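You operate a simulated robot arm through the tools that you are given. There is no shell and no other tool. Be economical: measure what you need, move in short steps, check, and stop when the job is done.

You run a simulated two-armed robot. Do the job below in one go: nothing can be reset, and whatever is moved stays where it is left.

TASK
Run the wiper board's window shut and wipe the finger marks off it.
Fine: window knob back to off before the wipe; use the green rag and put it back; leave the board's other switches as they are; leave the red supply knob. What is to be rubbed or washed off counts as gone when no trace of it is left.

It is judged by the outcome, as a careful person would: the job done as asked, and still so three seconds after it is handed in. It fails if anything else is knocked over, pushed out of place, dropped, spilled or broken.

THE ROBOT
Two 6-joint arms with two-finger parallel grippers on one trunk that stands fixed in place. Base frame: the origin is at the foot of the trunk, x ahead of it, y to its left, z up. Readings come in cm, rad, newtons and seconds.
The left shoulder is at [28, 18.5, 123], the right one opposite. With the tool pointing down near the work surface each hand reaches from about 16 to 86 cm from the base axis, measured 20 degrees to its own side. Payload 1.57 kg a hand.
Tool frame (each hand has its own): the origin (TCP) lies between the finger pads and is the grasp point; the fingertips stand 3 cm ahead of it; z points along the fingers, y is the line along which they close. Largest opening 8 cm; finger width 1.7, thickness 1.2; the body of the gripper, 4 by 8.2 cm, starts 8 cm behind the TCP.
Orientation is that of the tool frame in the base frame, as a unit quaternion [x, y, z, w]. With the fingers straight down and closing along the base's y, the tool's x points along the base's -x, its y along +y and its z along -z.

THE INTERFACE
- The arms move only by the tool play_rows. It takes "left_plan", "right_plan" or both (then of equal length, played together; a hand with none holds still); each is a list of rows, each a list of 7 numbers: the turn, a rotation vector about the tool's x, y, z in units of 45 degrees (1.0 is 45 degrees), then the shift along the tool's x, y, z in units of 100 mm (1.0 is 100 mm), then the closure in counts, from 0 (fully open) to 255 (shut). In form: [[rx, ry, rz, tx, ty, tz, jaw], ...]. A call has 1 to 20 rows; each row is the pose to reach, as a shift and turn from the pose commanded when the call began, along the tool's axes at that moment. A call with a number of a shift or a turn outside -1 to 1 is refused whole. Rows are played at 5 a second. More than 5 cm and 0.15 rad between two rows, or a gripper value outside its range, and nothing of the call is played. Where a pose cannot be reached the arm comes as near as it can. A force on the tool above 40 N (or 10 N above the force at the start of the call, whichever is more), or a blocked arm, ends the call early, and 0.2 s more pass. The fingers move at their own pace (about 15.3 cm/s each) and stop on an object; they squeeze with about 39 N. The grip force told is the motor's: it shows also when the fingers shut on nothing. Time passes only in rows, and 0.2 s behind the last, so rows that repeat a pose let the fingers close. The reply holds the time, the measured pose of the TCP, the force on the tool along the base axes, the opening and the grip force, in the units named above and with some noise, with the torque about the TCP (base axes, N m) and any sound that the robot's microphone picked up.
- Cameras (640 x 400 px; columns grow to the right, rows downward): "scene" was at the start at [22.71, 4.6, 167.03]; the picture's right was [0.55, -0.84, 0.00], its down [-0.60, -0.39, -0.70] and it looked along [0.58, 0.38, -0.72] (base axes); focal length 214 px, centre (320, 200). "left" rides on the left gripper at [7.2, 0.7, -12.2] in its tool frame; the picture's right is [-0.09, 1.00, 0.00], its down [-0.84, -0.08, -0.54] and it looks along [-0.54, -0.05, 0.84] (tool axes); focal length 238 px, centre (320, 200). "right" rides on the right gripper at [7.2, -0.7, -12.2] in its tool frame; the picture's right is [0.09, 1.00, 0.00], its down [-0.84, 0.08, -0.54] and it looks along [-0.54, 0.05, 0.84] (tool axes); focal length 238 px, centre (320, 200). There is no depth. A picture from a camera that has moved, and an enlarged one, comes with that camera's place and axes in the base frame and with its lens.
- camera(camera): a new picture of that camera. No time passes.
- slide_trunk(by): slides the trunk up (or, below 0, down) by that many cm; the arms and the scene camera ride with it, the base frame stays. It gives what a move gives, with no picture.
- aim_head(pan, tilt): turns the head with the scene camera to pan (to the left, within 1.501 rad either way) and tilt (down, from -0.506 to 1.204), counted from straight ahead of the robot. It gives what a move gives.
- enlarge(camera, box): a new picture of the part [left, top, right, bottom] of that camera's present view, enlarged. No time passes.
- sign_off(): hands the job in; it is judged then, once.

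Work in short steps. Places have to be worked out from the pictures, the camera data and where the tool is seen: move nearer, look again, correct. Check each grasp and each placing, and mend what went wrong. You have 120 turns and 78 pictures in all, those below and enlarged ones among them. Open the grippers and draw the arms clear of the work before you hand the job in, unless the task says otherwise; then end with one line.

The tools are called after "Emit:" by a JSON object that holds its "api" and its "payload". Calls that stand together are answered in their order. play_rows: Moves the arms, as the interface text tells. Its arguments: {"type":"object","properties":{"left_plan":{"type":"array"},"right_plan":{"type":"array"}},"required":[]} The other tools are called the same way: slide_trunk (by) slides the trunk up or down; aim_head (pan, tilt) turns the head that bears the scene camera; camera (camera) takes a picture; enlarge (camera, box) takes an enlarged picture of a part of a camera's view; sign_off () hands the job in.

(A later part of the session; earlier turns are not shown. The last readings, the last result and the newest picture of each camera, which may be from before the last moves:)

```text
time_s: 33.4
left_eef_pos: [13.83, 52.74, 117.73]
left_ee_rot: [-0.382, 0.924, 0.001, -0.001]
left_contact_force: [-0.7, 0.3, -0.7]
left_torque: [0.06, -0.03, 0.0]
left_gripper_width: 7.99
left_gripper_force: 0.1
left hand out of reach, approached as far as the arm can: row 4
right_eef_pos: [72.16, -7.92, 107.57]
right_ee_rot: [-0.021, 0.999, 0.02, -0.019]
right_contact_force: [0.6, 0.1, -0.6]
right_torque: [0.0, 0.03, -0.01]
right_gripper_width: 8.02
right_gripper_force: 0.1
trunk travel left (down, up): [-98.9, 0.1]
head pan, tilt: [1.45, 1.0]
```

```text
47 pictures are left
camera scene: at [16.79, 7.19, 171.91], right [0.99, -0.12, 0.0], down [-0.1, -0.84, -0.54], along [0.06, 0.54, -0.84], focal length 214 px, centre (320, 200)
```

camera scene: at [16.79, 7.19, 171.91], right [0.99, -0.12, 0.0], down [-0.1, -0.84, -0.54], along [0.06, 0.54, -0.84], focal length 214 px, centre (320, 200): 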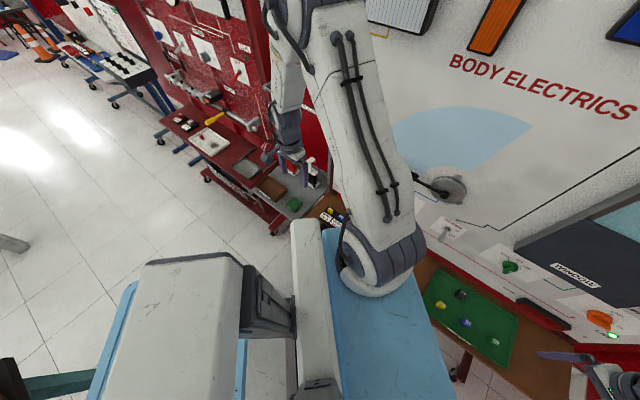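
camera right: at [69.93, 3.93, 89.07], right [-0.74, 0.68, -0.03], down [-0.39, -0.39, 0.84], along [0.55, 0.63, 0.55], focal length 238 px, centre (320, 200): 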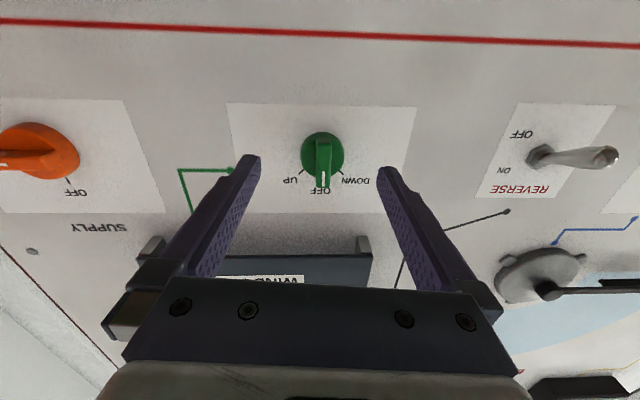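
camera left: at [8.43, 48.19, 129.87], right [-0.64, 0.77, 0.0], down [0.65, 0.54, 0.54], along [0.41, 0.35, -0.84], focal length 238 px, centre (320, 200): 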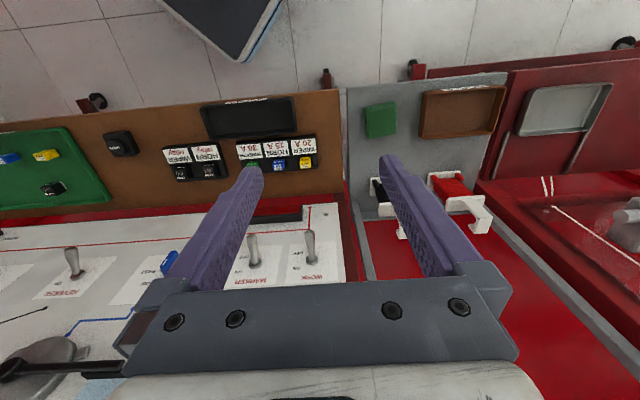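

Rag now estimated at (10.2, 67.2), about 7 cm square and aligned with the tool. I continue along the wall and then above it.

Emit:
{"api": "play_rows", "payload": {"left_plan": [[0, 0, 0, 0, 0.25, 0.25, 0], [0, 0, 0, 0, 0.5, 0.5, 0], [0, 0, 0, -0.1, 0.75, 0.75, 0], [0, 0, 0, -0.2, 1.0, 0.95, 0]]}}

Emit:
{"api": "play_rows", "payload": {"left_plan": [[0, 0, 0, -0.2, 0.1, 0.2, 0], [0, 0, 0, -0.4, 0.2, 0.4, 0], [0, 0, 0, -0.56, 0.28, 0.6, 0], [0, 0, 0, -0.56, 0.28, 0.8, 0]]}}

Emit:
{"api": "camera", "payload": {"camera": "left"}}

```text
time_s: 34.4
left_eef_pos: [10.3, 61.87, 108.34]
left_ee_rot: [-0.382, 0.924, 0.001, -0.001]
left_contact_force: [-0.3, -0.2, -0.2]
left_torque: [0.0, -0.03, 0.02]
left_gripper_width: 7.99
left_gripper_force: 0.1
left hand out of reach, approached as far as the arm can: row 1, 2, 3, 4
right_eef_pos: [72.03, -7.9, 107.55]
right_ee_rot: [-0.021, 0.999, 0.021, -0.018]
right_contact_force: [-0.5, 0.5, -0.4]
right_torque: [0.01, -0.02, -0.02]
right_gripper_width: 7.99
right_gripper_force: 0.1
trunk travel left (down, up): [-98.9, 0.1]
head pan, tilt: [1.45, 1.0]
```

```text
time_s: 35.4
left_eef_pos: [12.05, 67.82, 100.48]
left_ee_rot: [-0.382, 0.924, 0.0, -0.001]
left_contact_force: [-0.5, 0.3, -0.9]
left_torque: [-0.01, 0.0, 0.02]
left_gripper_width: 7.98
left_gripper_force: 0.0
right_eef_pos: [72.09, -7.95, 107.59]
right_ee_rot: [-0.021, 0.999, 0.021, -0.018]
right_contact_force: [0.4, -0.3, 1.0]
right_torque: [0.01, 0.04, -0.01]
right_gripper_width: 7.99
right_gripper_force: 0.1
trunk travel left (down, up): [-98.9, 0.1]
head pan, tilt: [1.45, 1.0]
```

```text
46 pictures are left
camera left: at [6.51, 63.21, 112.55], right [-0.64, 0.77, 0.0], down [0.65, 0.54, 0.54], along [0.42, 0.35, -0.84], focal length 238 px, centre (320, 200)
```

left: 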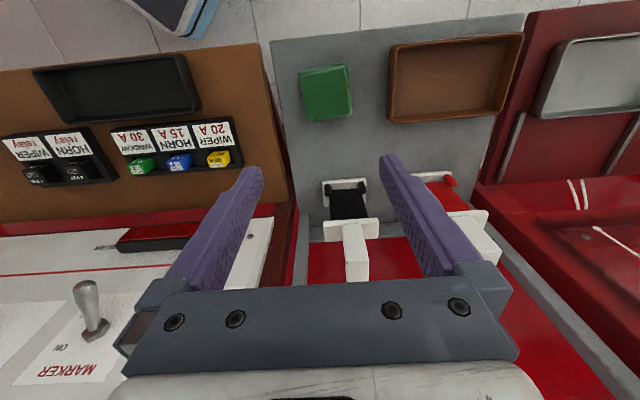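

Rag refined at (10.2, 67.4), aligned with the hand. I centre over it and descend to about 5 cm above.

Emit:
{"api": "play_rows", "payload": {"left_plan": [[0, 0, 0, 0.16, 0.1, 0.1, 0], [0, 0, 0, 0.16, 0.1, 0.45, 0], [0, 0, 0, 0.16, 0.1, 0.8, 0], [0, 0, 0, 0.16, 0.1, 1.0, 0]]}}

Emit:
{"api": "play_rows", "payload": {"left_plan": [[0, 0, 0, 0, 0, 0.2, 0], [0, 0, 0, 0, 0, 0.5, 0]]}}

Emit:
{"api": "camera", "payload": {"camera": "left"}}

```text
time_s: 36.4
left_eef_pos: [10.04, 67.21, 90.51]
left_ee_rot: [-0.382, 0.924, 0.001, 0.0]
left_contact_force: [-0.3, 0.5, 0.0]
left_torque: [0.0, 0.0, -0.02]
left_gripper_width: 8.0
left_gripper_force: 0.1
right_eef_pos: [71.99, -7.79, 107.61]
right_ee_rot: [-0.02, 0.999, 0.022, -0.018]
right_contact_force: [0.2, -0.2, 0.5]
right_torque: [0.0, 0.02, 0.07]
right_gripper_width: 8.03
right_gripper_force: 0.0
trunk travel left (down, up): [-98.9, 0.1]
head pan, tilt: [1.45, 1.0]
```

```text
time_s: 37.0
left_eef_pos: [10.25, 67.43, 85.49]
left_ee_rot: [-0.382, 0.924, -0.001, 0.0]
left_contact_force: [0.4, 1.4, -0.1]
left_torque: [0.01, 0.0, 0.0]
left_gripper_width: 7.98
left_gripper_force: 0.0
right_eef_pos: [72.14, -7.99, 107.58]
right_ee_rot: [-0.021, 0.999, 0.02, -0.018]
right_contact_force: [0.1, -0.3, 0.4]
right_torque: [0.0, 0.0, -0.01]
right_gripper_width: 8.0
right_gripper_force: 0.0
trunk travel left (down, up): [-98.9, 0.1]
head pan, tilt: [1.45, 1.0]
```

```text
45 pictures are left
camera left: at [4.7, 62.76, 97.62], right [-0.64, 0.77, 0.0], down [0.65, 0.54, 0.54], along [0.42, 0.35, -0.84], focal length 238 px, centre (320, 200)
```

left: 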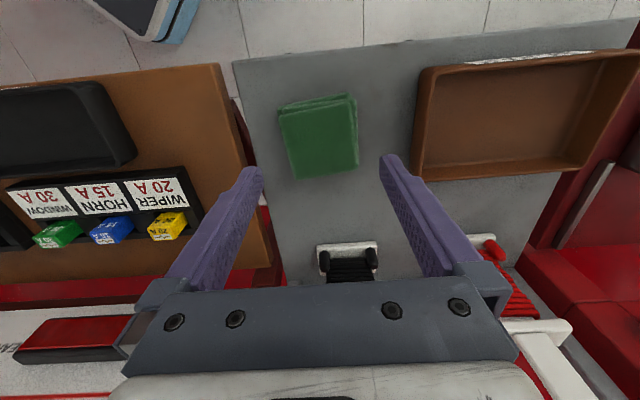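

Well aligned. I descend to tips ~77.3 then creep, watching the force for the shelf.

Emit:
{"api": "play_rows", "payload": {"left_plan": [[0, 0, 0, 0.03, 0, 0.25, 0], [0, 0, 0, 0.03, 0, 0.5, 0]]}}

Emit:
{"api": "play_rows", "payload": {"left_plan": [[0, 0, 0, 0, 0, 0.03, 0], [0, 0, 0, 0, 0, 0.06, 0], [0, 0, 0, 0, 0, 0.06, 0]]}}

Emit:
{"api": "camera", "payload": {"camera": "left"}}

```text
time_s: 37.7
left_eef_pos: [10.11, 66.65, 81.73]
left_ee_rot: [-0.382, 0.924, 0.002, 0.001]
left_contact_force: [0.3, -0.8, -0.3]
left_torque: [-0.02, 0.02, 0.0]
left_gripper_width: 8.02
left_gripper_force: 0.0
left hand out of reach, approached as far as the arm can: row 2
right_eef_pos: [72.17, -8.04, 107.56]
right_ee_rot: [-0.02, 0.999, 0.02, -0.017]
right_contact_force: [0.7, -1.0, 0.9]
right_torque: [0.01, -0.03, 0.0]
right_gripper_width: 7.99
right_gripper_force: 0.1
trunk travel left (down, up): [-98.9, 0.1]
head pan, tilt: [1.45, 1.0]
stopped in row 2 (left hand): the arm was blocked; the commanded pose is now the measured one
```

```text
time_s: 38.5
left_eef_pos: [10.17, 66.61, 81.18]
left_ee_rot: [-0.383, 0.924, 0.002, 0.001]
left_contact_force: [-0.2, -0.9, 0.6]
left_torque: [0.02, -0.03, 0.0]
left_gripper_width: 8.01
left_gripper_force: 0.1
right_eef_pos: [72.09, -8.07, 107.53]
right_ee_rot: [-0.021, 0.999, 0.02, -0.018]
right_contact_force: [1.2, 0.3, 0.6]
right_torque: [0.01, 0.04, 0.01]
right_gripper_width: 8.0
right_gripper_force: 0.1
trunk travel left (down, up): [-98.9, 0.1]
head pan, tilt: [1.45, 1.0]
```

```text
44 pictures are left
camera left: at [4.7, 62.0, 93.29], right [-0.64, 0.77, 0.0], down [0.65, 0.53, 0.54], along [0.42, 0.35, -0.84], focal length 238 px, centre (320, 200)
```

left: 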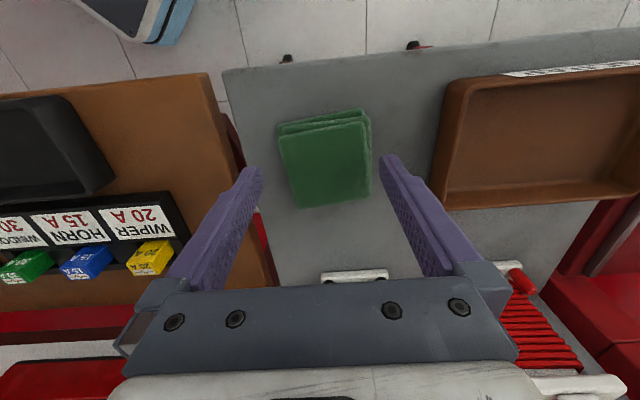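

The arm ran out of reach downward (not contact). The trunk must come lower; first I check where the forearm lies relative to the rail.

Emit:
{"api": "aim_head", "payload": {"pan": 1.45, "tilt": 0.6}}

Emit:
{"api": "camera", "payload": {"camera": "scene"}}

```text
time_s: 39.4
left_eef_pos: [10.18, 66.63, 81.31]
left_ee_rot: [-0.384, 0.924, 0.002, 0.0]
left_contact_force: [1.1, 0.4, 0.1]
left_torque: [0.01, -0.01, -0.01]
left_gripper_width: 8.0
left_gripper_force: 0.1
right_eef_pos: [72.11, -8.06, 107.57]
right_ee_rot: [-0.021, 0.999, 0.02, -0.018]
right_contact_force: [-0.4, -0.2, 0.9]
right_torque: [-0.01, 0.0, 0.03]
right_gripper_width: 8.01
right_gripper_force: 0.0
trunk travel left (down, up): [-98.9, 0.1]
head pan, tilt: [1.45, 0.6]
```

```text
43 pictures are left
camera scene: at [17.01, 9.04, 175.1], right [0.99, -0.12, 0.0], down [-0.07, -0.56, -0.82], along [0.1, 0.82, -0.57], focal length 214 px, centre (320, 200)
```

scene: 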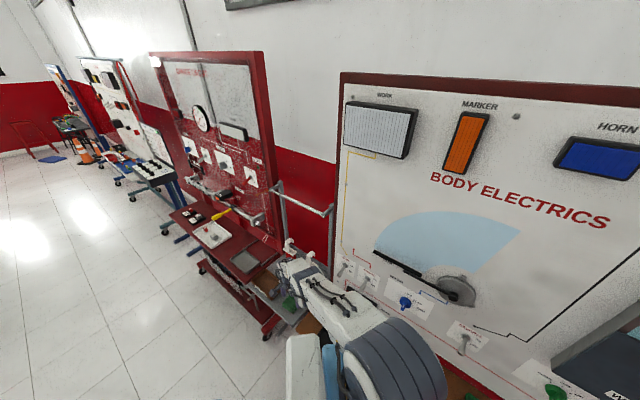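

The arm is stretched straight; lowering the trunk 10 cm while raising the hand 10 cm gives room, and everything stays below the rail.

Emit:
{"api": "play_rows", "payload": {"left_plan": [[0, 0, 0, 0, 0, -0.35, 0], [0, 0, 0, 0, 0, -0.7, 0], [0, 0, 0, 0, 0, -1.0, 0]]}}

Emit:
{"api": "slide_trunk", "payload": {"by": -10}}

```text
time_s: 39.8
left_eef_pos: [9.88, 67.24, 82.66]
left_ee_rot: [-0.383, 0.924, 0.004, 0.0]
left_contact_force: [-0.2, -0.7, 0.2]
left_torque: [0.03, 0.0, 0.01]
left_gripper_width: 8.02
left_gripper_force: 0.1
left hand out of reach, approached as far as the arm can: row 1
right_eef_pos: [72.18, -8.11, 107.61]
right_ee_rot: [-0.021, 0.999, 0.02, -0.017]
right_contact_force: [-0.4, -0.5, 0.9]
right_torque: [-0.01, 0.03, 0.0]
right_gripper_width: 8.01
right_gripper_force: 0.1
trunk travel left (down, up): [-98.9, 0.1]
head pan, tilt: [1.45, 0.6]
stopped in row 1 (left hand): the arm was blocked; the commanded pose is now the measured one
```

```text
time_s: 40.6
left_eef_pos: [9.76, 67.42, 77.19]
left_ee_rot: [-0.382, 0.924, 0.001, 0.0]
left_contact_force: [2.6, -2.2, 9.2]
left_torque: [-0.63, -0.54, 0.03]
left_gripper_width: 8.02
left_gripper_force: 0.6
right_eef_pos: [71.98, -8.17, 101.55]
right_ee_rot: [-0.02, 0.999, 0.021, -0.017]
right_contact_force: [0.3, 0.6, 0.1]
right_torque: [-0.03, -0.06, 0.0]
right_gripper_width: 8.0
right_gripper_force: 0.0
trunk travel left (down, up): [-92.8, 6.2]
head pan, tilt: [1.45, 0.6]
stopped: the force on the tool passed its limit at 96 N (the readings are from after the stop); the commanded pose is now the measured one
```

The raise had been blocked, so the slide pushed the fingertips onto the shelf (surface ≈74.2) and stopped itself. I lift a few mm and check nothing shifted.

Emit:
{"api": "play_rows", "payload": {"left_plan": [[0, 0, 0, 0, 0, -0.04, 0], [0, 0, 0, 0, 0, -0.06, 0]]}}

Emit:
{"api": "camera", "payload": {"camera": "left"}}

```text
time_s: 41.2
left_eef_pos: [9.79, 67.37, 77.59]
left_ee_rot: [-0.382, 0.924, 0.0, 0.0]
left_contact_force: [-0.8, -0.1, 0.4]
left_torque: [0.0, 0.01, -0.01]
left_gripper_width: 8.0
left_gripper_force: 0.0
right_eef_pos: [72.09, -8.21, 101.46]
right_ee_rot: [-0.02, 0.999, 0.021, -0.018]
right_contact_force: [-0.1, -0.7, -0.3]
right_torque: [0.0, -0.01, 0.01]
right_gripper_width: 8.02
right_gripper_force: 0.0
trunk travel left (down, up): [-92.8, 6.2]
head pan, tilt: [1.45, 0.6]
```

```text
42 pictures are left
camera left: at [4.34, 62.79, 89.53], right [-0.64, 0.77, 0.0], down [0.65, 0.54, 0.54], along [0.42, 0.35, -0.84], focal length 238 px, centre (320, 200)
```

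left: 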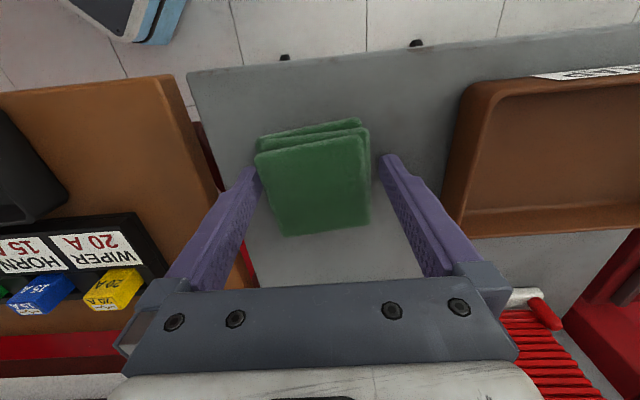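

The fingers straddle the folded rag (about 3 cm thick). I raise 0.6 cm so its underside projects past the tips, then close.

Emit:
{"api": "play_rows", "payload": {"left_plan": [[0, 0, 0, 0, 0.03, -0.06, 0], [0, 0, 0, 0, 0.03, -0.06, 60], [0, 0, 0, 0, 0.03, -0.06, 140], [0, 0, 0, 0, 0.03, -0.06, 255], [0, 0, 0, 0, 0.03, -0.06, 255]]}}

Emit:
{"api": "camera", "payload": {"camera": "left"}}

```text
time_s: 42.4
left_eef_pos: [9.71, 67.56, 78.06]
left_ee_rot: [-0.382, 0.924, 0.0, 0.0]
left_contact_force: [-0.8, 0.2, -0.4]
left_torque: [-0.01, 0.02, -0.03]
left_gripper_width: 6.96
left_gripper_force: 38.7
right_eef_pos: [71.98, -8.17, 101.44]
right_ee_rot: [-0.021, 0.999, 0.021, -0.018]
right_contact_force: [0.7, -1.1, -0.6]
right_torque: [-0.02, -0.01, 0.0]
right_gripper_width: 8.02
right_gripper_force: 0.0
trunk travel left (down, up): [-92.8, 6.2]
head pan, tilt: [1.45, 0.6]
```

```text
41 pictures are left
camera left: at [4.19, 62.98, 90.17], right [-0.64, 0.77, 0.0], down [0.65, 0.54, 0.54], along [0.42, 0.35, -0.84], focal length 238 px, centre (320, 200)
```

left: 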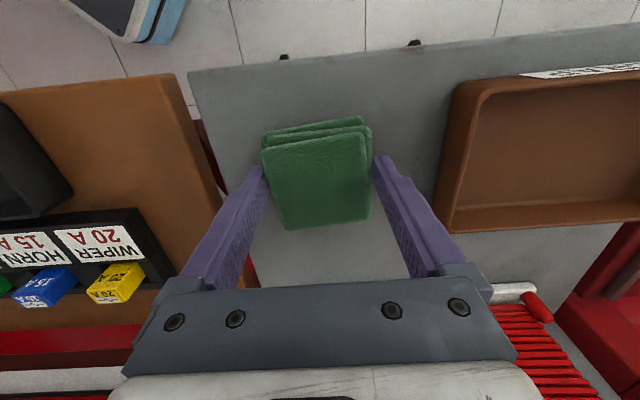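

Gripped firmly (6.96 cm). Lift gently.

Emit:
{"api": "play_rows", "payload": {"left_plan": [[0, 0, 0, 0, 0, -0.2, 255], [0, 0, 0, 0.0, 0, -0.4, 255], [0, 0, 0, 0.1, 0, -0.65, 255], [0, 0, 0, 0.2, 0, -0.9, 255]]}}

Emit:
{"api": "camera", "payload": {"camera": "left"}}

```text
time_s: 43.4
left_eef_pos: [8.29, 66.3, 87.21]
left_ee_rot: [-0.382, 0.924, 0.001, -0.001]
left_contact_force: [-0.8, 0.3, -0.5]
left_torque: [-0.01, 0.0, 0.0]
left_gripper_width: 6.94
left_gripper_force: 39.1
right_eef_pos: [72.06, -8.28, 101.38]
right_ee_rot: [-0.02, 0.999, 0.021, -0.017]
right_contact_force: [-0.1, -0.2, 0.1]
right_torque: [-0.01, 0.02, 0.02]
right_gripper_width: 8.0
right_gripper_force: 0.0
trunk travel left (down, up): [-92.8, 6.2]
head pan, tilt: [1.45, 0.6]
```

```text
40 pictures are left
camera left: at [2.92, 61.62, 99.23], right [-0.64, 0.77, 0.0], down [0.65, 0.54, 0.54], along [0.42, 0.35, -0.84], focal length 238 px, centre (320, 200)
```

left: 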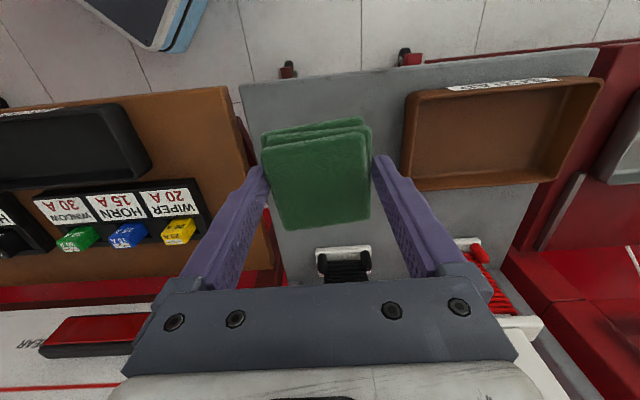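

Rag is lifted cleanly. I carry it back below the rail along the wall while withdrawing the right arm out of the way.

Emit:
{"api": "play_rows", "payload": {"left_plan": [[0, 0, 0, 0.25, -0.1, -0.1, 255], [0, 0, 0, 0.5, -0.3, -0.2, 255], [0, 0, 0, 0.6, -0.65, -0.35, 255], [0, 0, 0, 0.6, -1.0, -0.5, 255]], "right_plan": [[0, 0, 0, 0.25, -0.25, 0, 0], [0, 0, 0, 0.5, -0.5, 0, 0], [0, 0, 0, 0.75, -0.75, 0, 0], [0, 0, 0, 1.0, -1.0, 0, 0]]}}

Emit:
{"api": "play_rows", "payload": {"left_plan": [[0, 0, 0, 0, -0.25, -0.2, 255], [0, 0, 0, 0, -0.5, -0.4, 255], [0, 0, 0, 0, -0.75, -0.6, 255], [0, 0, 0, 0, -1.0, -0.8, 255]], "right_plan": [[0, 0, 0, 0.25, -0.25, 0, 0], [0, 0, 0, 0.5, -0.5, 0, 0], [0, 0, 0, 0.75, -0.75, 0, 0], [0, 0, 0, 1.0, -1.0, 0, 0]]}}

```text
time_s: 44.4
left_eef_pos: [12.65, 55.77, 92.32]
left_ee_rot: [-0.382, 0.924, 0.001, 0.0]
left_contact_force: [0.4, -0.1, -0.2]
left_torque: [0.01, 0.02, 0.01]
left_gripper_width: 6.93
left_gripper_force: 38.8
left hand out of reach, approached as far as the arm can: row 1, 2, 3, 4
right_eef_pos: [62.25, -18.77, 101.25]
right_ee_rot: [-0.019, 0.999, 0.02, -0.018]
right_contact_force: [0.5, -0.3, 0.1]
right_torque: [0.01, 0.02, 0.0]
right_gripper_width: 7.99
right_gripper_force: 0.1
trunk travel left (down, up): [-92.8, 6.2]
head pan, tilt: [1.45, 0.6]
```

```text
time_s: 45.4
left_eef_pos: [19.79, 48.8, 100.2]
left_ee_rot: [-0.383, 0.924, 0.0, 0.0]
left_contact_force: [-0.4, 0.7, -0.7]
left_torque: [0.02, 0.01, -0.01]
left_gripper_width: 6.94
left_gripper_force: 38.8
right_eef_pos: [53.59, -28.19, 101.41]
right_ee_rot: [-0.019, 0.999, 0.021, -0.018]
right_contact_force: [-0.8, -0.8, 0.7]
right_torque: [0.01, 0.03, 0.0]
right_gripper_width: 8.03
right_gripper_force: 0.1
right hand out of reach, approached as far as the arm can: row 4
trunk travel left (down, up): [-92.8, 6.2]
head pan, tilt: [1.45, 0.6]
```

Both moves fine. Continue the left hand along the wall and upward; the right further away.

Emit:
{"api": "play_rows", "payload": {"left_plan": [[0, 0, 0, 0, -0.25, -0.1, 255], [0, 0, 0, 0, -0.5, -0.2, 255], [0, 0, 0, 0, -0.75, -0.3, 255], [0, 0, 0, -0.1, -1.0, -0.5, 255]], "right_plan": [[0, 0, 0, 0.0, -0.25, 0, 0], [0, 0, 0, 0.0, -0.5, 0, 0], [0, 0, 0, 0.0, -0.75, 0, 0], [0, 0, 0, 0.0, -1.0, 0, 0]]}}

Emit:
{"api": "play_rows", "payload": {"left_plan": [[0, 0, 0, -0.15, -0.25, -0.2, 255], [0, 0, 0, -0.3, -0.5, -0.4, 255], [0, 0, 0, -0.45, -0.75, -0.6, 255], [0, 0, 0, -0.6, -1.0, -0.8, 255]]}}

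Emit:
{"api": "aim_head", "payload": {"pan": 0.7, "tilt": 0.6}}

Emit:
{"api": "camera", "payload": {"camera": "scene"}}

```text
time_s: 46.4
left_eef_pos: [27.87, 42.66, 104.96]
left_ee_rot: [-0.383, 0.924, -0.001, -0.001]
left_contact_force: [-0.6, 0.5, -0.1]
left_torque: [-0.01, -0.01, 0.02]
left_gripper_width: 6.91
left_gripper_force: 38.8
left hand out of reach, approached as far as the arm can: row 4
right_eef_pos: [54.35, -38.05, 100.84]
right_ee_rot: [-0.02, 0.999, 0.021, -0.019]
right_contact_force: [-0.9, 0.2, -0.5]
right_torque: [-0.01, 0.02, -0.01]
right_gripper_width: 7.99
right_gripper_force: 0.0
trunk travel left (down, up): [-92.8, 6.2]
head pan, tilt: [1.45, 0.6]
```

```text
time_s: 47.4
left_eef_pos: [39.79, 40.22, 113.1]
left_ee_rot: [-0.383, 0.924, 0.0, -0.001]
left_contact_force: [0.7, 0.1, -0.3]
left_torque: [0.01, 0.0, 0.01]
left_gripper_width: 6.88
left_gripper_force: 38.9
left hand out of reach, approached as far as the arm can: row 1, 2, 3, 4
right_eef_pos: [54.33, -38.09, 100.8]
right_ee_rot: [-0.02, 0.999, 0.021, -0.018]
right_contact_force: [0.5, -1.2, 0.9]
right_torque: [0.01, 0.02, 0.01]
right_gripper_width: 7.98
right_gripper_force: 0.1
trunk travel left (down, up): [-92.8, 6.2]
head pan, tilt: [1.45, 0.6]
```

```text
time_s: 48.5
left_eef_pos: [39.62, 40.39, 112.98]
left_ee_rot: [-0.381, 0.924, 0.0, 0.0]
left_contact_force: [0.7, -0.5, -0.4]
left_torque: [0.0, 0.0, 0.03]
left_gripper_width: 6.88
left_gripper_force: 39.1
right_eef_pos: [54.34, -38.12, 100.9]
right_ee_rot: [-0.021, 0.999, 0.021, -0.018]
right_contact_force: [-0.7, -0.3, -0.7]
right_torque: [-0.04, -0.02, 0.01]
right_gripper_width: 8.01
right_gripper_force: 0.1
trunk travel left (down, up): [-92.8, 6.2]
head pan, tilt: [0.7, 0.6]
```

```text
39 pictures are left
camera scene: at [22.71, 5.96, 168.98], right [0.65, -0.76, 0.0], down [-0.43, -0.36, -0.83], along [0.63, 0.53, -0.56], focal length 214 px, centre (320, 200)
```

scene: 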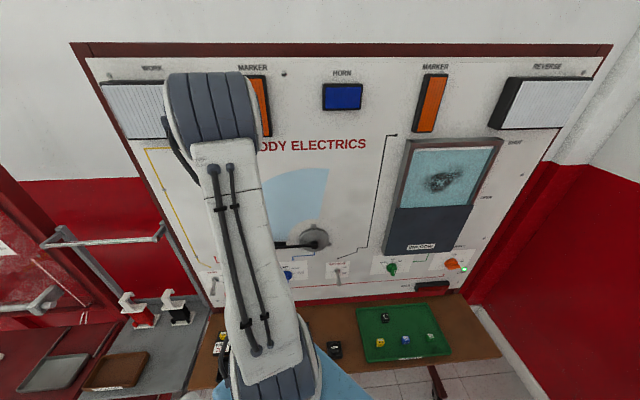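

The path is clear; window visible with the marks near its centre. I continue to the right along the wall with the hand still pointing down.

Emit:
{"api": "play_rows", "payload": {"left_plan": [[0, 0, 0, 0, -0.25, 0, 255], [0, 0, 0, 0, -0.5, 0, 255], [0, 0, 0, 0, -0.75, 0, 255], [0, 0, 0, 0, -1.0, 0, 255]]}}

Emit:
{"api": "play_rows", "payload": {"left_plan": [[0, 0, 0, 0, -0.25, 0, 255], [0, 0, 0, 0, -0.5, 0, 255], [0, 0, 0, 0, -0.75, 0, 255], [0, 0, 0, 0, -1.0, 0, 255]]}}

```text
time_s: 49.5
left_eef_pos: [47.44, 33.76, 113.2]
left_ee_rot: [-0.382, 0.924, -0.001, -0.001]
left_contact_force: [-0.6, 0.4, -0.4]
left_torque: [0.0, 0.01, -0.01]
left_gripper_width: 6.9
left_gripper_force: 40.0
left hand out of reach, approached as far as the arm can: row 1, 2, 3, 4
right_eef_pos: [54.36, -38.11, 100.89]
right_ee_rot: [-0.021, 0.999, 0.021, -0.018]
right_contact_force: [0.9, 0.0, 0.0]
right_torque: [0.0, 0.01, -0.02]
right_gripper_width: 8.01
right_gripper_force: 0.1
trunk travel left (down, up): [-92.8, 6.2]
head pan, tilt: [0.7, 0.6]
```

```text
time_s: 50.5
left_eef_pos: [54.53, 26.71, 113.19]
left_ee_rot: [-0.383, 0.924, 0.0, 0.0]
left_contact_force: [1.1, 1.2, 0.1]
left_torque: [0.04, -0.02, -0.01]
left_gripper_width: 6.91
left_gripper_force: 38.9
right_eef_pos: [54.26, -38.05, 100.82]
right_ee_rot: [-0.02, 0.999, 0.02, -0.017]
right_contact_force: [-0.2, -0.3, -0.7]
right_torque: [-0.02, 0.0, 0.01]
right_gripper_width: 8.02
right_gripper_force: 0.1
trunk travel left (down, up): [-92.8, 6.2]
head pan, tilt: [0.7, 0.6]
```

Now begin tilting the rag-hand toward the board while moving in front of the window.

Emit:
{"api": "play_rows", "payload": {"left_plan": [[0, -0.17, 0, 0, -0.17, -0.1, 255], [0, -0.34, 0, 0, -0.34, -0.2, 255], [0, -0.51, 0, 0, -0.51, -0.3, 255], [0, -0.68, 0, 0, -0.68, -0.4, 255], [0, -0.85, 0, 0, -0.85, -0.5, 255], [0, -1.0, 0, 0, -1.0, -0.6, 255]]}}

```text
time_s: 51.9
left_eef_pos: [61.73, 19.43, 119.31]
left_ee_rot: [-0.354, 0.853, 0.148, 0.353]
left_contact_force: [-0.7, -0.1, -0.5]
left_torque: [0.0, 0.01, 0.02]
left_gripper_width: 6.88
left_gripper_force: 39.2
left hand out of reach, approached as far as the arm can: row 2, 3, 4, 5, 6
right_eef_pos: [54.34, -38.2, 100.83]
right_ee_rot: [-0.02, 0.999, 0.021, -0.018]
right_contact_force: [0.2, -0.1, 1.6]
right_torque: [0.01, 0.01, 0.01]
right_gripper_width: 8.01
right_gripper_force: 0.0
trunk travel left (down, up): [-92.8, 6.2]
head pan, tilt: [0.7, 0.6]
```

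Good: 45° tilted at w≈30. Finish the tilt and continue to the right and up.

Emit:
{"api": "play_rows", "payload": {"left_plan": [[0, -0.17, 0, -0.1, -0.17, -0.1, 255], [0, -0.34, 0, -0.2, -0.34, -0.2, 255], [0, -0.51, 0, -0.3, -0.51, -0.3, 255], [0, -0.68, 0, -0.4, -0.68, -0.4, 255], [0, -0.85, 0, -0.5, -0.85, -0.5, 255], [0, -1.0, 0, -0.6, -1.0, -0.6, 255]]}}

Emit:
{"api": "camera", "payload": {"camera": "left"}}

Emit:
{"api": "camera", "payload": {"camera": "scene"}}

```text
time_s: 53.3
left_eef_pos: [69.05, 12.06, 127.8]
left_ee_rot: [-0.269, 0.652, 0.271, 0.655]
left_contact_force: [0.4, -0.2, -0.1]
left_torque: [0.0, 0.01, -0.03]
left_gripper_width: 6.9
left_gripper_force: 39.1
right_eef_pos: [54.39, -38.01, 100.89]
right_ee_rot: [-0.021, 0.999, 0.021, -0.019]
right_contact_force: [1.0, -0.3, 0.0]
right_torque: [-0.01, 0.0, 0.01]
right_gripper_width: 8.01
right_gripper_force: 0.0
trunk travel left (down, up): [-92.8, 6.2]
head pan, tilt: [0.7, 0.6]
```

```text
38 pictures are left
camera left: at [59.9, 4.14, 120.39], right [-0.7, 0.71, 0.09], down [-0.33, -0.44, 0.84], along [0.63, 0.56, 0.54], focal length 238 px, centre (320, 200)
```

left: 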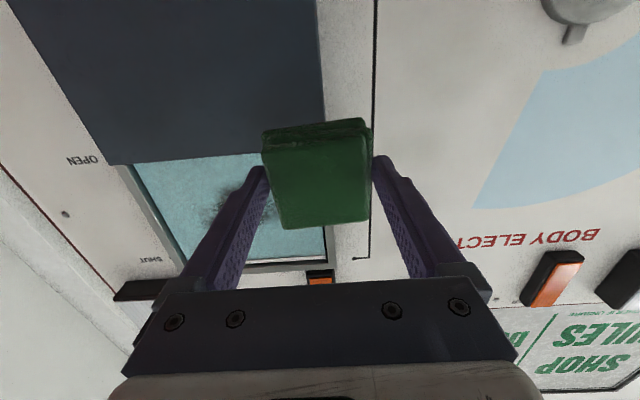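

```text
37 pictures are left
camera scene: at [22.71, 5.94, 168.98], right [0.64, -0.76, 0.0], down [-0.43, -0.36, -0.83], along [0.63, 0.53, -0.56], focal length 214 px, centre (320, 200)
```

scene: 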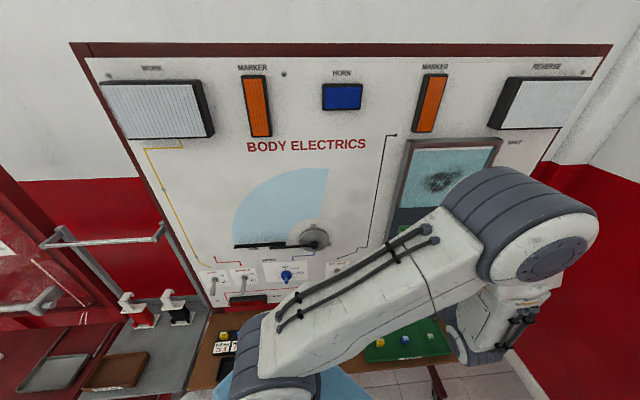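

The hand now points squarely at the board. I place the glass at d≈72, w 41.6–63, z 129–148, marks w 46–58, z 134–143.5. Move in front of the marks first.

Emit:
{"api": "play_rows", "payload": {"left_plan": [[0, 0, 0, -0.25, -0.25, 0, 255], [0, 0, 0, -0.5, -0.5, 0, 255], [0, 0, 0, -0.75, -0.75, 0.15, 255], [0, 0, 0, -1.0, -1.0, 0.3, 255]]}}

Emit:
{"api": "play_rows", "payload": {"left_plan": [[0, 0, 0, -0.12, -0.17, 0.0, 255], [0, 0, 0, -0.12, -0.17, 0.2, 255]]}}

Emit:
{"api": "camera", "payload": {"camera": "left"}}

Emit:
{"api": "camera", "payload": {"camera": "scene"}}

```text
time_s: 54.3
left_eef_pos: [78.09, 7.52, 137.44]
left_ee_rot: [-0.27, 0.653, 0.272, 0.653]
left_contact_force: [0.3, 0.0, 0.5]
left_torque: [-0.04, -0.01, 0.01]
left_gripper_width: 6.89
left_gripper_force: 38.9
right_eef_pos: [54.18, -38.18, 100.88]
right_ee_rot: [-0.021, 0.999, 0.02, -0.017]
right_contact_force: [-0.5, -0.2, -0.8]
right_torque: [-0.01, 0.03, 0.01]
right_gripper_width: 8.01
right_gripper_force: 0.2
trunk travel left (down, up): [-92.8, 6.2]
head pan, tilt: [0.7, 0.6]
```

```text
time_s: 54.9
left_eef_pos: [80.67, 7.57, 138.62]
left_ee_rot: [-0.269, 0.653, 0.271, 0.654]
left_contact_force: [-0.1, -0.4, -0.5]
left_torque: [-0.05, 0.0, -0.01]
left_gripper_width: 6.89
left_gripper_force: 38.7
right_eef_pos: [54.33, -38.03, 100.92]
right_ee_rot: [-0.021, 0.999, 0.02, -0.018]
right_contact_force: [-0.3, 0.2, 0.8]
right_torque: [0.01, 0.01, 0.01]
right_gripper_width: 8.0
right_gripper_force: 0.1
trunk travel left (down, up): [-92.8, 6.2]
head pan, tilt: [0.7, 0.6]
```

```text
36 pictures are left
camera left: at [71.59, -0.52, 131.41], right [-0.7, 0.7, 0.09], down [-0.33, -0.44, 0.84], along [0.63, 0.56, 0.54], focal length 238 px, centre (320, 200)
```

left: 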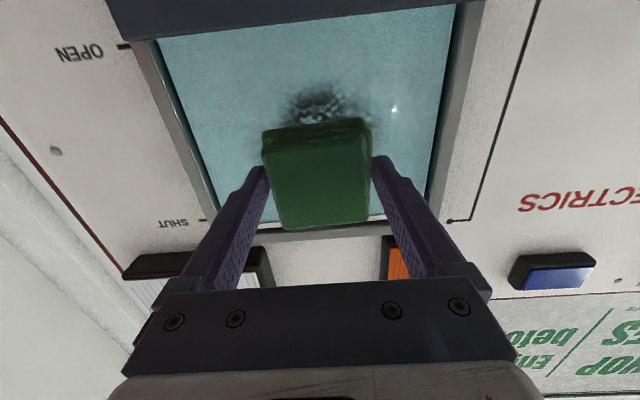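

```text
35 pictures are left
camera scene: at [22.71, 5.92, 168.98], right [0.64, -0.76, 0.0], down [-0.43, -0.36, -0.83], along [0.63, 0.53, -0.56], focal length 214 px, centre (320, 200)
```

scene: 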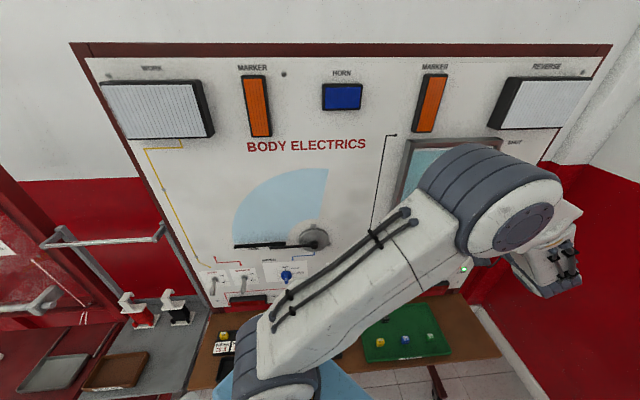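

Rag is square in front of the marks. Advance 4.8 cm, then creep to contact.

Emit:
{"api": "play_rows", "payload": {"left_plan": [[0, 0, 0, 0, 0, 0.25, 255], [0, 0, 0, 0, 0, 0.48, 255], [0, 0, 0, 0, 0, 0.48, 255]]}}

Emit:
{"api": "play_rows", "payload": {"left_plan": [[0, 0, 0, 0, 0, 0.03, 255], [0, 0, 0, 0, 0, 0.06, 255], [0, 0, 0, 0, 0, 0.06, 255]]}}

```text
time_s: 55.7
left_eef_pos: [84.15, 11.12, 138.98]
left_ee_rot: [-0.27, 0.653, 0.272, 0.654]
left_contact_force: [-0.1, -0.1, -0.2]
left_torque: [-0.02, 0.0, 0.01]
left_gripper_width: 6.88
left_gripper_force: 38.6
right_eef_pos: [54.35, -37.97, 100.81]
right_ee_rot: [-0.021, 0.999, 0.021, -0.018]
right_contact_force: [-0.1, 0.0, 1.0]
right_torque: [0.0, 0.0, -0.02]
right_gripper_width: 7.99
right_gripper_force: 0.0
trunk travel left (down, up): [-92.8, 6.2]
head pan, tilt: [0.7, 0.6]
```

```text
time_s: 56.5
left_eef_pos: [84.44, 11.4, 138.78]
left_ee_rot: [-0.269, 0.654, 0.271, 0.653]
left_contact_force: [-15.1, -8.8, -6.4]
left_torque: [-0.02, -0.07, 0.18]
left_gripper_width: 6.88
left_gripper_force: 38.4
right_eef_pos: [54.28, -38.23, 100.9]
right_ee_rot: [-0.021, 0.999, 0.019, -0.018]
right_contact_force: [0.3, -0.5, -0.1]
right_torque: [-0.03, -0.02, -0.04]
right_gripper_width: 8.01
right_gripper_force: 0.0
trunk travel left (down, up): [-92.8, 6.2]
head pan, tilt: [0.7, 0.6]
```

Contact at ~17 N. Now wipe in zigzag passes inside the frame.

Emit:
{"api": "play_rows", "payload": {"left_plan": [[0, 0, 0, 0, -0.18, 0, 255], [0, 0, 0, 0, -0.36, 0, 255], [0, 0, 0, 0, -0.15, 0, 255], [0, 0, 0, 0, 0.08, 0, 255], [0, 0, 0, 0, 0.28, 0, 255], [0, 0, 0, 0.18, 0.28, 0, 255], [0, 0, 0, 0.35, 0.28, 0, 255], [0, 0, 0, 0.35, 0.06, 0, 255], [0, 0, 0, 0.35, -0.15, 0, 255], [0, 0, 0, 0.35, -0.36, 0, 255], [0, 0, 0, 0.18, -0.36, 0, 255], [0, 0, 0, 0, -0.36, 0, 255], [0, 0, 0, -0.18, -0.36, 0, 255], [0, 0, 0, -0.35, -0.36, 0, 255], [0, 0, 0, -0.35, -0.15, 0, 255], [0, 0, 0, -0.35, 0.08, 0, 255], [0, 0, 0, -0.35, 0.28, 0, 255], [0, 0, 0, -0.18, 0.28, 0, 255], [0, 0, 0, 0, 0.14, 0, 255], [0, 0, 0, 0, 0, 0, 255]]}}

Emit:
{"api": "camera", "payload": {"camera": "left"}}

```text
time_s: 60.7
left_eef_pos: [84.44, 11.43, 138.74]
left_ee_rot: [-0.27, 0.653, 0.272, 0.654]
left_contact_force: [-26.5, -12.7, -1.1]
left_torque: [0.01, -0.17, 0.28]
left_gripper_width: 6.88
left_gripper_force: 38.1
right_eef_pos: [54.22, -38.16, 100.86]
right_ee_rot: [-0.021, 0.999, 0.021, -0.017]
right_contact_force: [0.8, -0.9, 0.4]
right_torque: [0.01, 0.01, 0.01]
right_gripper_width: 7.99
right_gripper_force: 0.1
trunk travel left (down, up): [-92.8, 6.2]
head pan, tilt: [0.7, 0.6]
```

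```text
34 pictures are left
camera left: at [75.33, 3.29, 131.52], right [-0.7, 0.7, 0.09], down [-0.33, -0.44, 0.84], along [0.63, 0.56, 0.54], focal length 238 px, centre (320, 200)
```

left: 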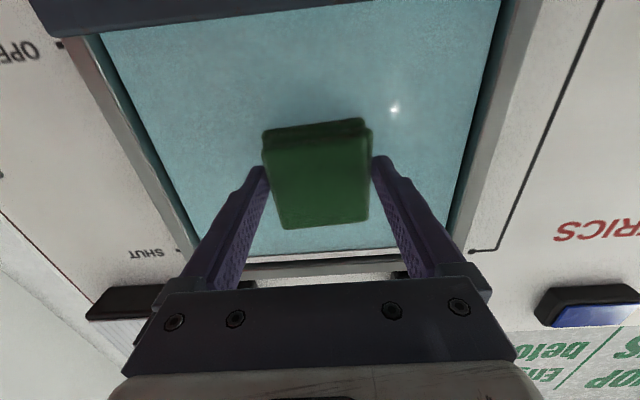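

The visible glass looks clean. I back off and inspect the whole pane.

Emit:
{"api": "play_rows", "payload": {"left_plan": [[0, 0, 0, 0, 0, -0.25, 255], [0, 0, 0, 0, 0, -0.5, 255], [0, 0, 0, 0.3, 0, -0.7, 255], [0, 0, 0, 0.65, 0, -0.8, 255], [0, 0, 0, 1.0, 0, -0.8, 255]]}}

Emit:
{"api": "camera", "payload": {"camera": "left"}}

Emit:
{"api": "camera", "payload": {"camera": "scene"}}

```text
time_s: 61.9
left_eef_pos: [78.74, 5.82, 129.02]
left_ee_rot: [-0.27, 0.653, 0.271, 0.654]
left_contact_force: [0.0, 0.3, 0.4]
left_torque: [0.0, 0.02, 0.02]
left_gripper_width: 6.88
left_gripper_force: 38.5
right_eef_pos: [54.27, -38.08, 100.84]
right_ee_rot: [-0.021, 0.999, 0.02, -0.018]
right_contact_force: [-0.1, 0.0, -0.1]
right_torque: [0.01, -0.01, -0.01]
right_gripper_width: 8.02
right_gripper_force: 0.1
trunk travel left (down, up): [-92.8, 6.2]
head pan, tilt: [0.7, 0.6]
```

```text
33 pictures are left
camera left: at [69.73, -2.29, 121.7], right [-0.7, 0.7, 0.09], down [-0.33, -0.44, 0.84], along [0.63, 0.56, 0.54], focal length 238 px, centre (320, 200)
```

left: 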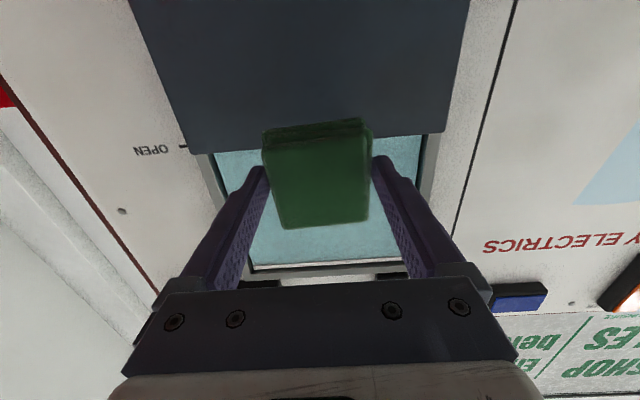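

```text
32 pictures are left
camera scene: at [22.72, 5.91, 168.99], right [0.64, -0.76, 0.0], down [-0.43, -0.36, -0.83], along [0.63, 0.53, -0.56], focal length 214 px, centre (320, 200)
```

scene: 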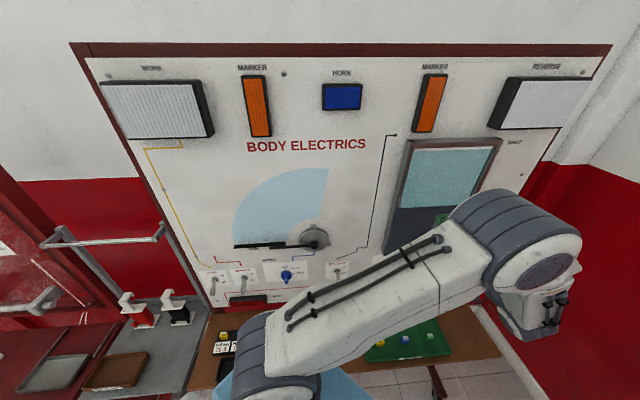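

Emit:
{"api": "enlarge", "payload": {"camera": "scene", "box": [390, 130, 510, 230]}}

```text
4.00 times, centred on (450, 180) of scene
camera zoom: at [22.72, 5.91, 168.99], right [0.64, -0.76, 0.0], down [-0.43, -0.36, -0.83], along [0.63, 0.53, -0.56], focal length 858 px, centre (-200, 280)
```

zoom: 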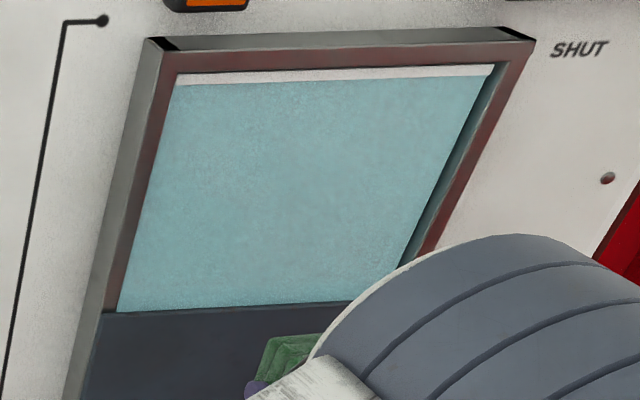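

No trace visible. To be sure at the fringes I make one more slightly wider pass: return to the same contact pose first.

Emit:
{"api": "play_rows", "payload": {"left_plan": [[0, 0, 0, -0.35, 0, 0, 255], [0, 0, 0, -0.7, 0, 0.0, 255], [0, 0, 0, -1.0, 0, 0.2, 255], [0, 0, 0, -1.0, 0, 0.5, 255], [0, 0, 0, -1.0, 0, 0.74, 255], [0, 0, 0, -1.0, 0, 0.79, 255]]}}

Emit:
{"api": "play_rows", "payload": {"left_plan": [[0, 0, 0, 0, 0.2, 0, 255], [0, 0, 0, 0.0, 0.36, 0, 255], [0, 0, 0, 0.25, 0.36, 0, 255], [0, 0, 0, 0.42, 0.25, 0, 255], [0, 0, 0, 0.42, 0, 0, 255], [0, 0, 0, 0.42, -0.25, 0, 255], [0, 0, 0, 0.42, -0.47, 0, 255], [0, 0, 0, 0.2, -0.47, 0, 255], [0, 0, 0, 0.05, -0.47, 0, 255], [0, 0, 0, 0.05, -0.2, 0, 255], [0, 0, 0, 0.05, 0.1, 0, 255], [0, 0, 0, 0.05, 0.36, 0, 255], [0, 0, 0, -0.2, 0.36, 0, 255], [0, 0, 0, -0.4, 0.36, 0, 255], [0, 0, 0, -0.4, 0.1, 0, 255], [0, 0, 0, -0.4, -0.2, 0, 255], [0, 0, 0, -0.4, -0.47, 0, 255], [0, 0, 0, -0.2, -0.47, 0, 255], [0, 0, 0, 0, -0.25, 0, 255], [0, 0, 0, 0, 0, 0, 255]]}}

```text
time_s: 63.3
left_eef_pos: [84.4, 11.3, 138.87]
left_ee_rot: [-0.27, 0.653, 0.271, 0.654]
left_contact_force: [-5.1, -3.4, -1.6]
left_torque: [0.03, -0.1, 0.2]
left_gripper_width: 6.89
left_gripper_force: 39.3
right_eef_pos: [54.3, -38.12, 100.96]
right_ee_rot: [-0.021, 0.999, 0.021, -0.018]
right_contact_force: [-0.7, -0.7, -0.3]
right_torque: [0.01, 0.0, -0.04]
right_gripper_width: 7.98
right_gripper_force: 0.1
trunk travel left (down, up): [-92.8, 6.2]
head pan, tilt: [0.7, 0.6]
```

```text
time_s: 67.5
left_eef_pos: [84.44, 11.3, 139.06]
left_ee_rot: [-0.271, 0.652, 0.271, 0.654]
left_contact_force: [-4.2, -2.0, 1.8]
left_torque: [-0.06, 0.06, 0.12]
left_gripper_width: 6.87
left_gripper_force: 39.3
right_eef_pos: [54.24, -38.05, 100.82]
right_ee_rot: [-0.021, 0.999, 0.021, -0.018]
right_contact_force: [0.5, -0.8, 0.1]
right_torque: [-0.02, 0.03, 0.01]
right_gripper_width: 8.0
right_gripper_force: 0.1
trunk travel left (down, up): [-92.8, 6.2]
head pan, tilt: [0.7, 0.6]
```

Wiped again. Now I retrace the path: back off, then left/down and untilt.

Emit:
{"api": "play_rows", "payload": {"left_plan": [[0, 0, 0, 0, 0, -0.3, 255], [0, 0, 0, 0, 0, -0.7, 255], [0, 0, 0, 0.2, 0.2, -1.0, 255], [0, 0, 0, 0.5, 0.5, -1.0, 255], [0, 0, 0, 0.75, 0.75, -1.0, 255], [0, 0, 0, 1.0, 1.0, -1.0, 255]]}}

Emit:
{"api": "play_rows", "payload": {"left_plan": [[0, 0.17, 0, 0.15, 0.17, 0, 255], [0, 0.34, 0, 0.3, 0.34, 0, 255], [0, 0.51, 0, 0.45, 0.51, 0, 255], [0, 0.68, 0, 0.6, 0.68, 0, 255], [0, 0.85, 0, 0.75, 0.85, 0, 255], [0, 1.0, 0, 0.9, 1.0, 0, 255]]}}

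Emit:
{"api": "enlarge", "payload": {"camera": "scene", "box": [360, 130, 520, 290]}}

```text
time_s: 68.9
left_eef_pos: [70.37, 11.48, 128.87]
left_ee_rot: [-0.27, 0.653, 0.271, 0.654]
left_contact_force: [0.7, -0.2, -0.3]
left_torque: [-0.01, 0.03, 0.04]
left_gripper_width: 6.88
left_gripper_force: 39.0
right_eef_pos: [54.35, -38.09, 100.83]
right_ee_rot: [-0.021, 0.999, 0.02, -0.017]
right_contact_force: [0.0, 0.7, -0.1]
right_torque: [0.0, 0.02, 0.0]
right_gripper_width: 8.01
right_gripper_force: 0.1
trunk travel left (down, up): [-92.8, 6.2]
head pan, tilt: [0.7, 0.6]
```

```text
time_s: 70.3
left_eef_pos: [63.39, 18.39, 119.76]
left_ee_rot: [-0.353, 0.854, 0.146, 0.353]
left_contact_force: [0.6, 0.0, -0.5]
left_torque: [-0.02, 0.01, 0.0]
left_gripper_width: 6.89
left_gripper_force: 39.4
right_eef_pos: [54.38, -38.1, 100.82]
right_ee_rot: [-0.021, 0.999, 0.02, -0.017]
right_contact_force: [-0.4, -0.1, 0.2]
right_torque: [0.01, 0.01, -0.02]
right_gripper_width: 8.01
right_gripper_force: 0.1
trunk travel left (down, up): [-92.8, 6.2]
head pan, tilt: [0.7, 0.6]
```

```text
2.50 times, centred on (440, 210) of scene
camera zoom: at [22.71, 5.91, 168.98], right [0.64, -0.76, 0.0], down [-0.43, -0.36, -0.83], along [0.63, 0.53, -0.56], focal length 536 px, centre (20, 175)
```

zoom: 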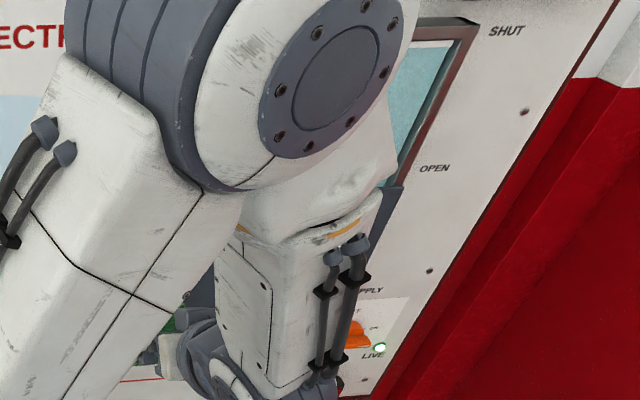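

Continue untilting and moving left as on the way in (d≈57, z≈113).

Emit:
{"api": "play_rows", "payload": {"left_plan": [[0, 0.17, 0, 0.07, 0.17, 0.07, 255], [0, 0.34, 0, 0.14, 0.34, 0.14, 255], [0, 0.51, 0, 0.22, 0.51, 0.22, 255], [0, 0.68, 0, 0.3, 0.68, 0.3, 255], [0, 0.85, 0, 0.38, 0.85, 0.38, 255], [0, 1.0, 0, 0.45, 1.0, 0.45, 255]]}}

Emit:
{"api": "play_rows", "payload": {"left_plan": [[0, 0, 0, 0, 0.25, 0, 255], [0, 0, 0, 0, 0.5, 0, 255], [0, 0, 0, 0, 0.75, 0, 255], [0, 0, 0, 0, 1.0, 0, 255]]}}

```text
time_s: 71.7
left_eef_pos: [56.37, 25.57, 113.67]
left_ee_rot: [-0.382, 0.924, 0.0, -0.001]
left_contact_force: [-0.4, 0.3, 0.1]
left_torque: [0.0, -0.01, 0.0]
left_gripper_width: 6.88
left_gripper_force: 38.2
right_eef_pos: [54.34, -38.13, 100.97]
right_ee_rot: [-0.021, 0.999, 0.021, -0.018]
right_contact_force: [0.3, 0.1, 0.6]
right_torque: [0.01, 0.01, 0.01]
right_gripper_width: 8.0
right_gripper_force: 0.0
trunk travel left (down, up): [-92.8, 6.2]
head pan, tilt: [0.7, 0.6]
```

```text
time_s: 72.7
left_eef_pos: [49.18, 32.59, 113.57]
left_ee_rot: [-0.382, 0.924, 0.0, -0.001]
left_contact_force: [0.7, 0.0, -0.1]
left_torque: [0.0, -0.01, -0.01]
left_gripper_width: 6.91
left_gripper_force: 39.2
right_eef_pos: [54.25, -38.09, 100.86]
right_ee_rot: [-0.02, 0.999, 0.021, -0.018]
right_contact_force: [0.2, -0.2, -0.5]
right_torque: [0.01, -0.03, 0.0]
right_gripper_width: 7.99
right_gripper_force: 0.1
trunk travel left (down, up): [-92.8, 6.2]
head pan, tilt: [0.7, 0.6]
```

Next two legs of the retrace.

Emit:
{"api": "play_rows", "payload": {"left_plan": [[0, 0, 0, 0, 0.25, 0, 255], [0, 0, 0, 0, 0.5, 0, 255], [0, 0, 0, 0.05, 0.75, 0, 255], [0, 0, 0, 0.1, 1.0, 0, 255]]}}

Emit:
{"api": "play_rows", "payload": {"left_plan": [[0, 0, 0, 0.2, 0.25, 0.2, 255], [0, 0, 0, 0.4, 0.5, 0.4, 255], [0, 0, 0, 0.6, 0.75, 0.6, 255], [0, 0, 0, 0.8, 1.0, 0.85, 255]]}}

```text
time_s: 73.7
left_eef_pos: [41.46, 39.17, 113.92]
left_ee_rot: [-0.383, 0.924, 0.0, -0.001]
left_contact_force: [0.5, 0.1, -0.3]
left_torque: [0.01, -0.03, 0.0]
left_gripper_width: 6.86
left_gripper_force: 38.5
right_eef_pos: [54.29, -37.96, 100.75]
right_ee_rot: [-0.02, 0.999, 0.02, -0.018]
right_contact_force: [-0.8, -0.6, 0.4]
right_torque: [-0.02, 0.01, 0.01]
right_gripper_width: 8.01
right_gripper_force: 0.0
trunk travel left (down, up): [-92.8, 6.2]
head pan, tilt: [0.7, 0.6]
```

```text
time_s: 74.7
left_eef_pos: [28.99, 42.73, 104.96]
left_ee_rot: [-0.382, 0.924, 0.0, 0.0]
left_contact_force: [0.2, 0.2, -0.2]
left_torque: [0.0, 0.03, -0.01]
left_gripper_width: 6.86
left_gripper_force: 38.9
left hand out of reach, approached as far as the arm can: row 1, 2, 3, 4
right_eef_pos: [54.38, -38.12, 100.74]
right_ee_rot: [-0.02, 0.999, 0.021, -0.017]
right_contact_force: [0.0, -0.1, -0.2]
right_torque: [0.0, -0.01, 0.01]
right_gripper_width: 7.98
right_gripper_force: 0.1
trunk travel left (down, up): [-92.8, 6.2]
head pan, tilt: [0.7, 0.6]
```

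Continue below rail height along the wall.

Emit:
{"api": "play_rows", "payload": {"left_plan": [[0, 0, 0, 0.1, 0.25, 0.15, 255], [0, 0, 0, 0.15, 0.5, 0.3, 255], [0, 0, 0, 0.2, 0.75, 0.4, 255], [0, 0, 0, 0.2, 1.0, 0.5, 255]]}}

Emit:
{"api": "play_rows", "payload": {"left_plan": [[0, 0, 0, 0, 0.25, 0.15, 255], [0, 0, 0, 0, 0.5, 0.3, 255], [0, 0, 0, 0, 0.75, 0.45, 255], [0, 0, 0, 0, 1.0, 0.6, 255]]}}

Emit:
{"api": "aim_head", "payload": {"pan": 1.45, "tilt": 0.9}}

```text
time_s: 75.7
left_eef_pos: [20.29, 48.45, 99.67]
left_ee_rot: [-0.382, 0.924, 0.0, 0.001]
left_contact_force: [1.0, -0.2, -1.1]
left_torque: [0.02, 0.01, 0.0]
left_gripper_width: 6.86
left_gripper_force: 38.9
right_eef_pos: [54.19, -38.13, 100.81]
right_ee_rot: [-0.021, 0.999, 0.021, -0.018]
right_contact_force: [0.2, 0.4, -1.2]
right_torque: [0.0, -0.01, 0.03]
right_gripper_width: 8.0
right_gripper_force: 0.1
trunk travel left (down, up): [-92.8, 6.2]
head pan, tilt: [0.7, 0.6]
```

```text
time_s: 76.7
left_eef_pos: [13.16, 55.62, 93.41]
left_ee_rot: [-0.382, 0.924, 0.0, 0.0]
left_contact_force: [0.1, 0.2, -1.0]
left_torque: [0.0, -0.03, -0.01]
left_gripper_width: 6.89
left_gripper_force: 38.7
right_eef_pos: [54.32, -37.99, 100.82]
right_ee_rot: [-0.021, 0.999, 0.02, -0.018]
right_contact_force: [0.0, -0.4, 0.1]
right_torque: [-0.01, 0.0, -0.02]
right_gripper_width: 8.0
right_gripper_force: 0.0
trunk travel left (down, up): [-92.8, 6.2]
head pan, tilt: [0.7, 0.6]
```

```text
time_s: 77.8
left_eef_pos: [13.22, 55.39, 93.48]
left_ee_rot: [-0.382, 0.924, -0.001, 0.0]
left_contact_force: [0.4, -0.7, 0.7]
left_torque: [-0.01, -0.02, 0.05]
left_gripper_width: 6.87
left_gripper_force: 38.8
right_eef_pos: [54.35, -38.02, 100.93]
right_ee_rot: [-0.02, 0.999, 0.021, -0.018]
right_contact_force: [0.4, 0.3, -0.6]
right_torque: [0.01, -0.05, -0.02]
right_gripper_width: 7.99
right_gripper_force: 0.0
trunk travel left (down, up): [-92.8, 6.2]
head pan, tilt: [1.45, 0.901]
```

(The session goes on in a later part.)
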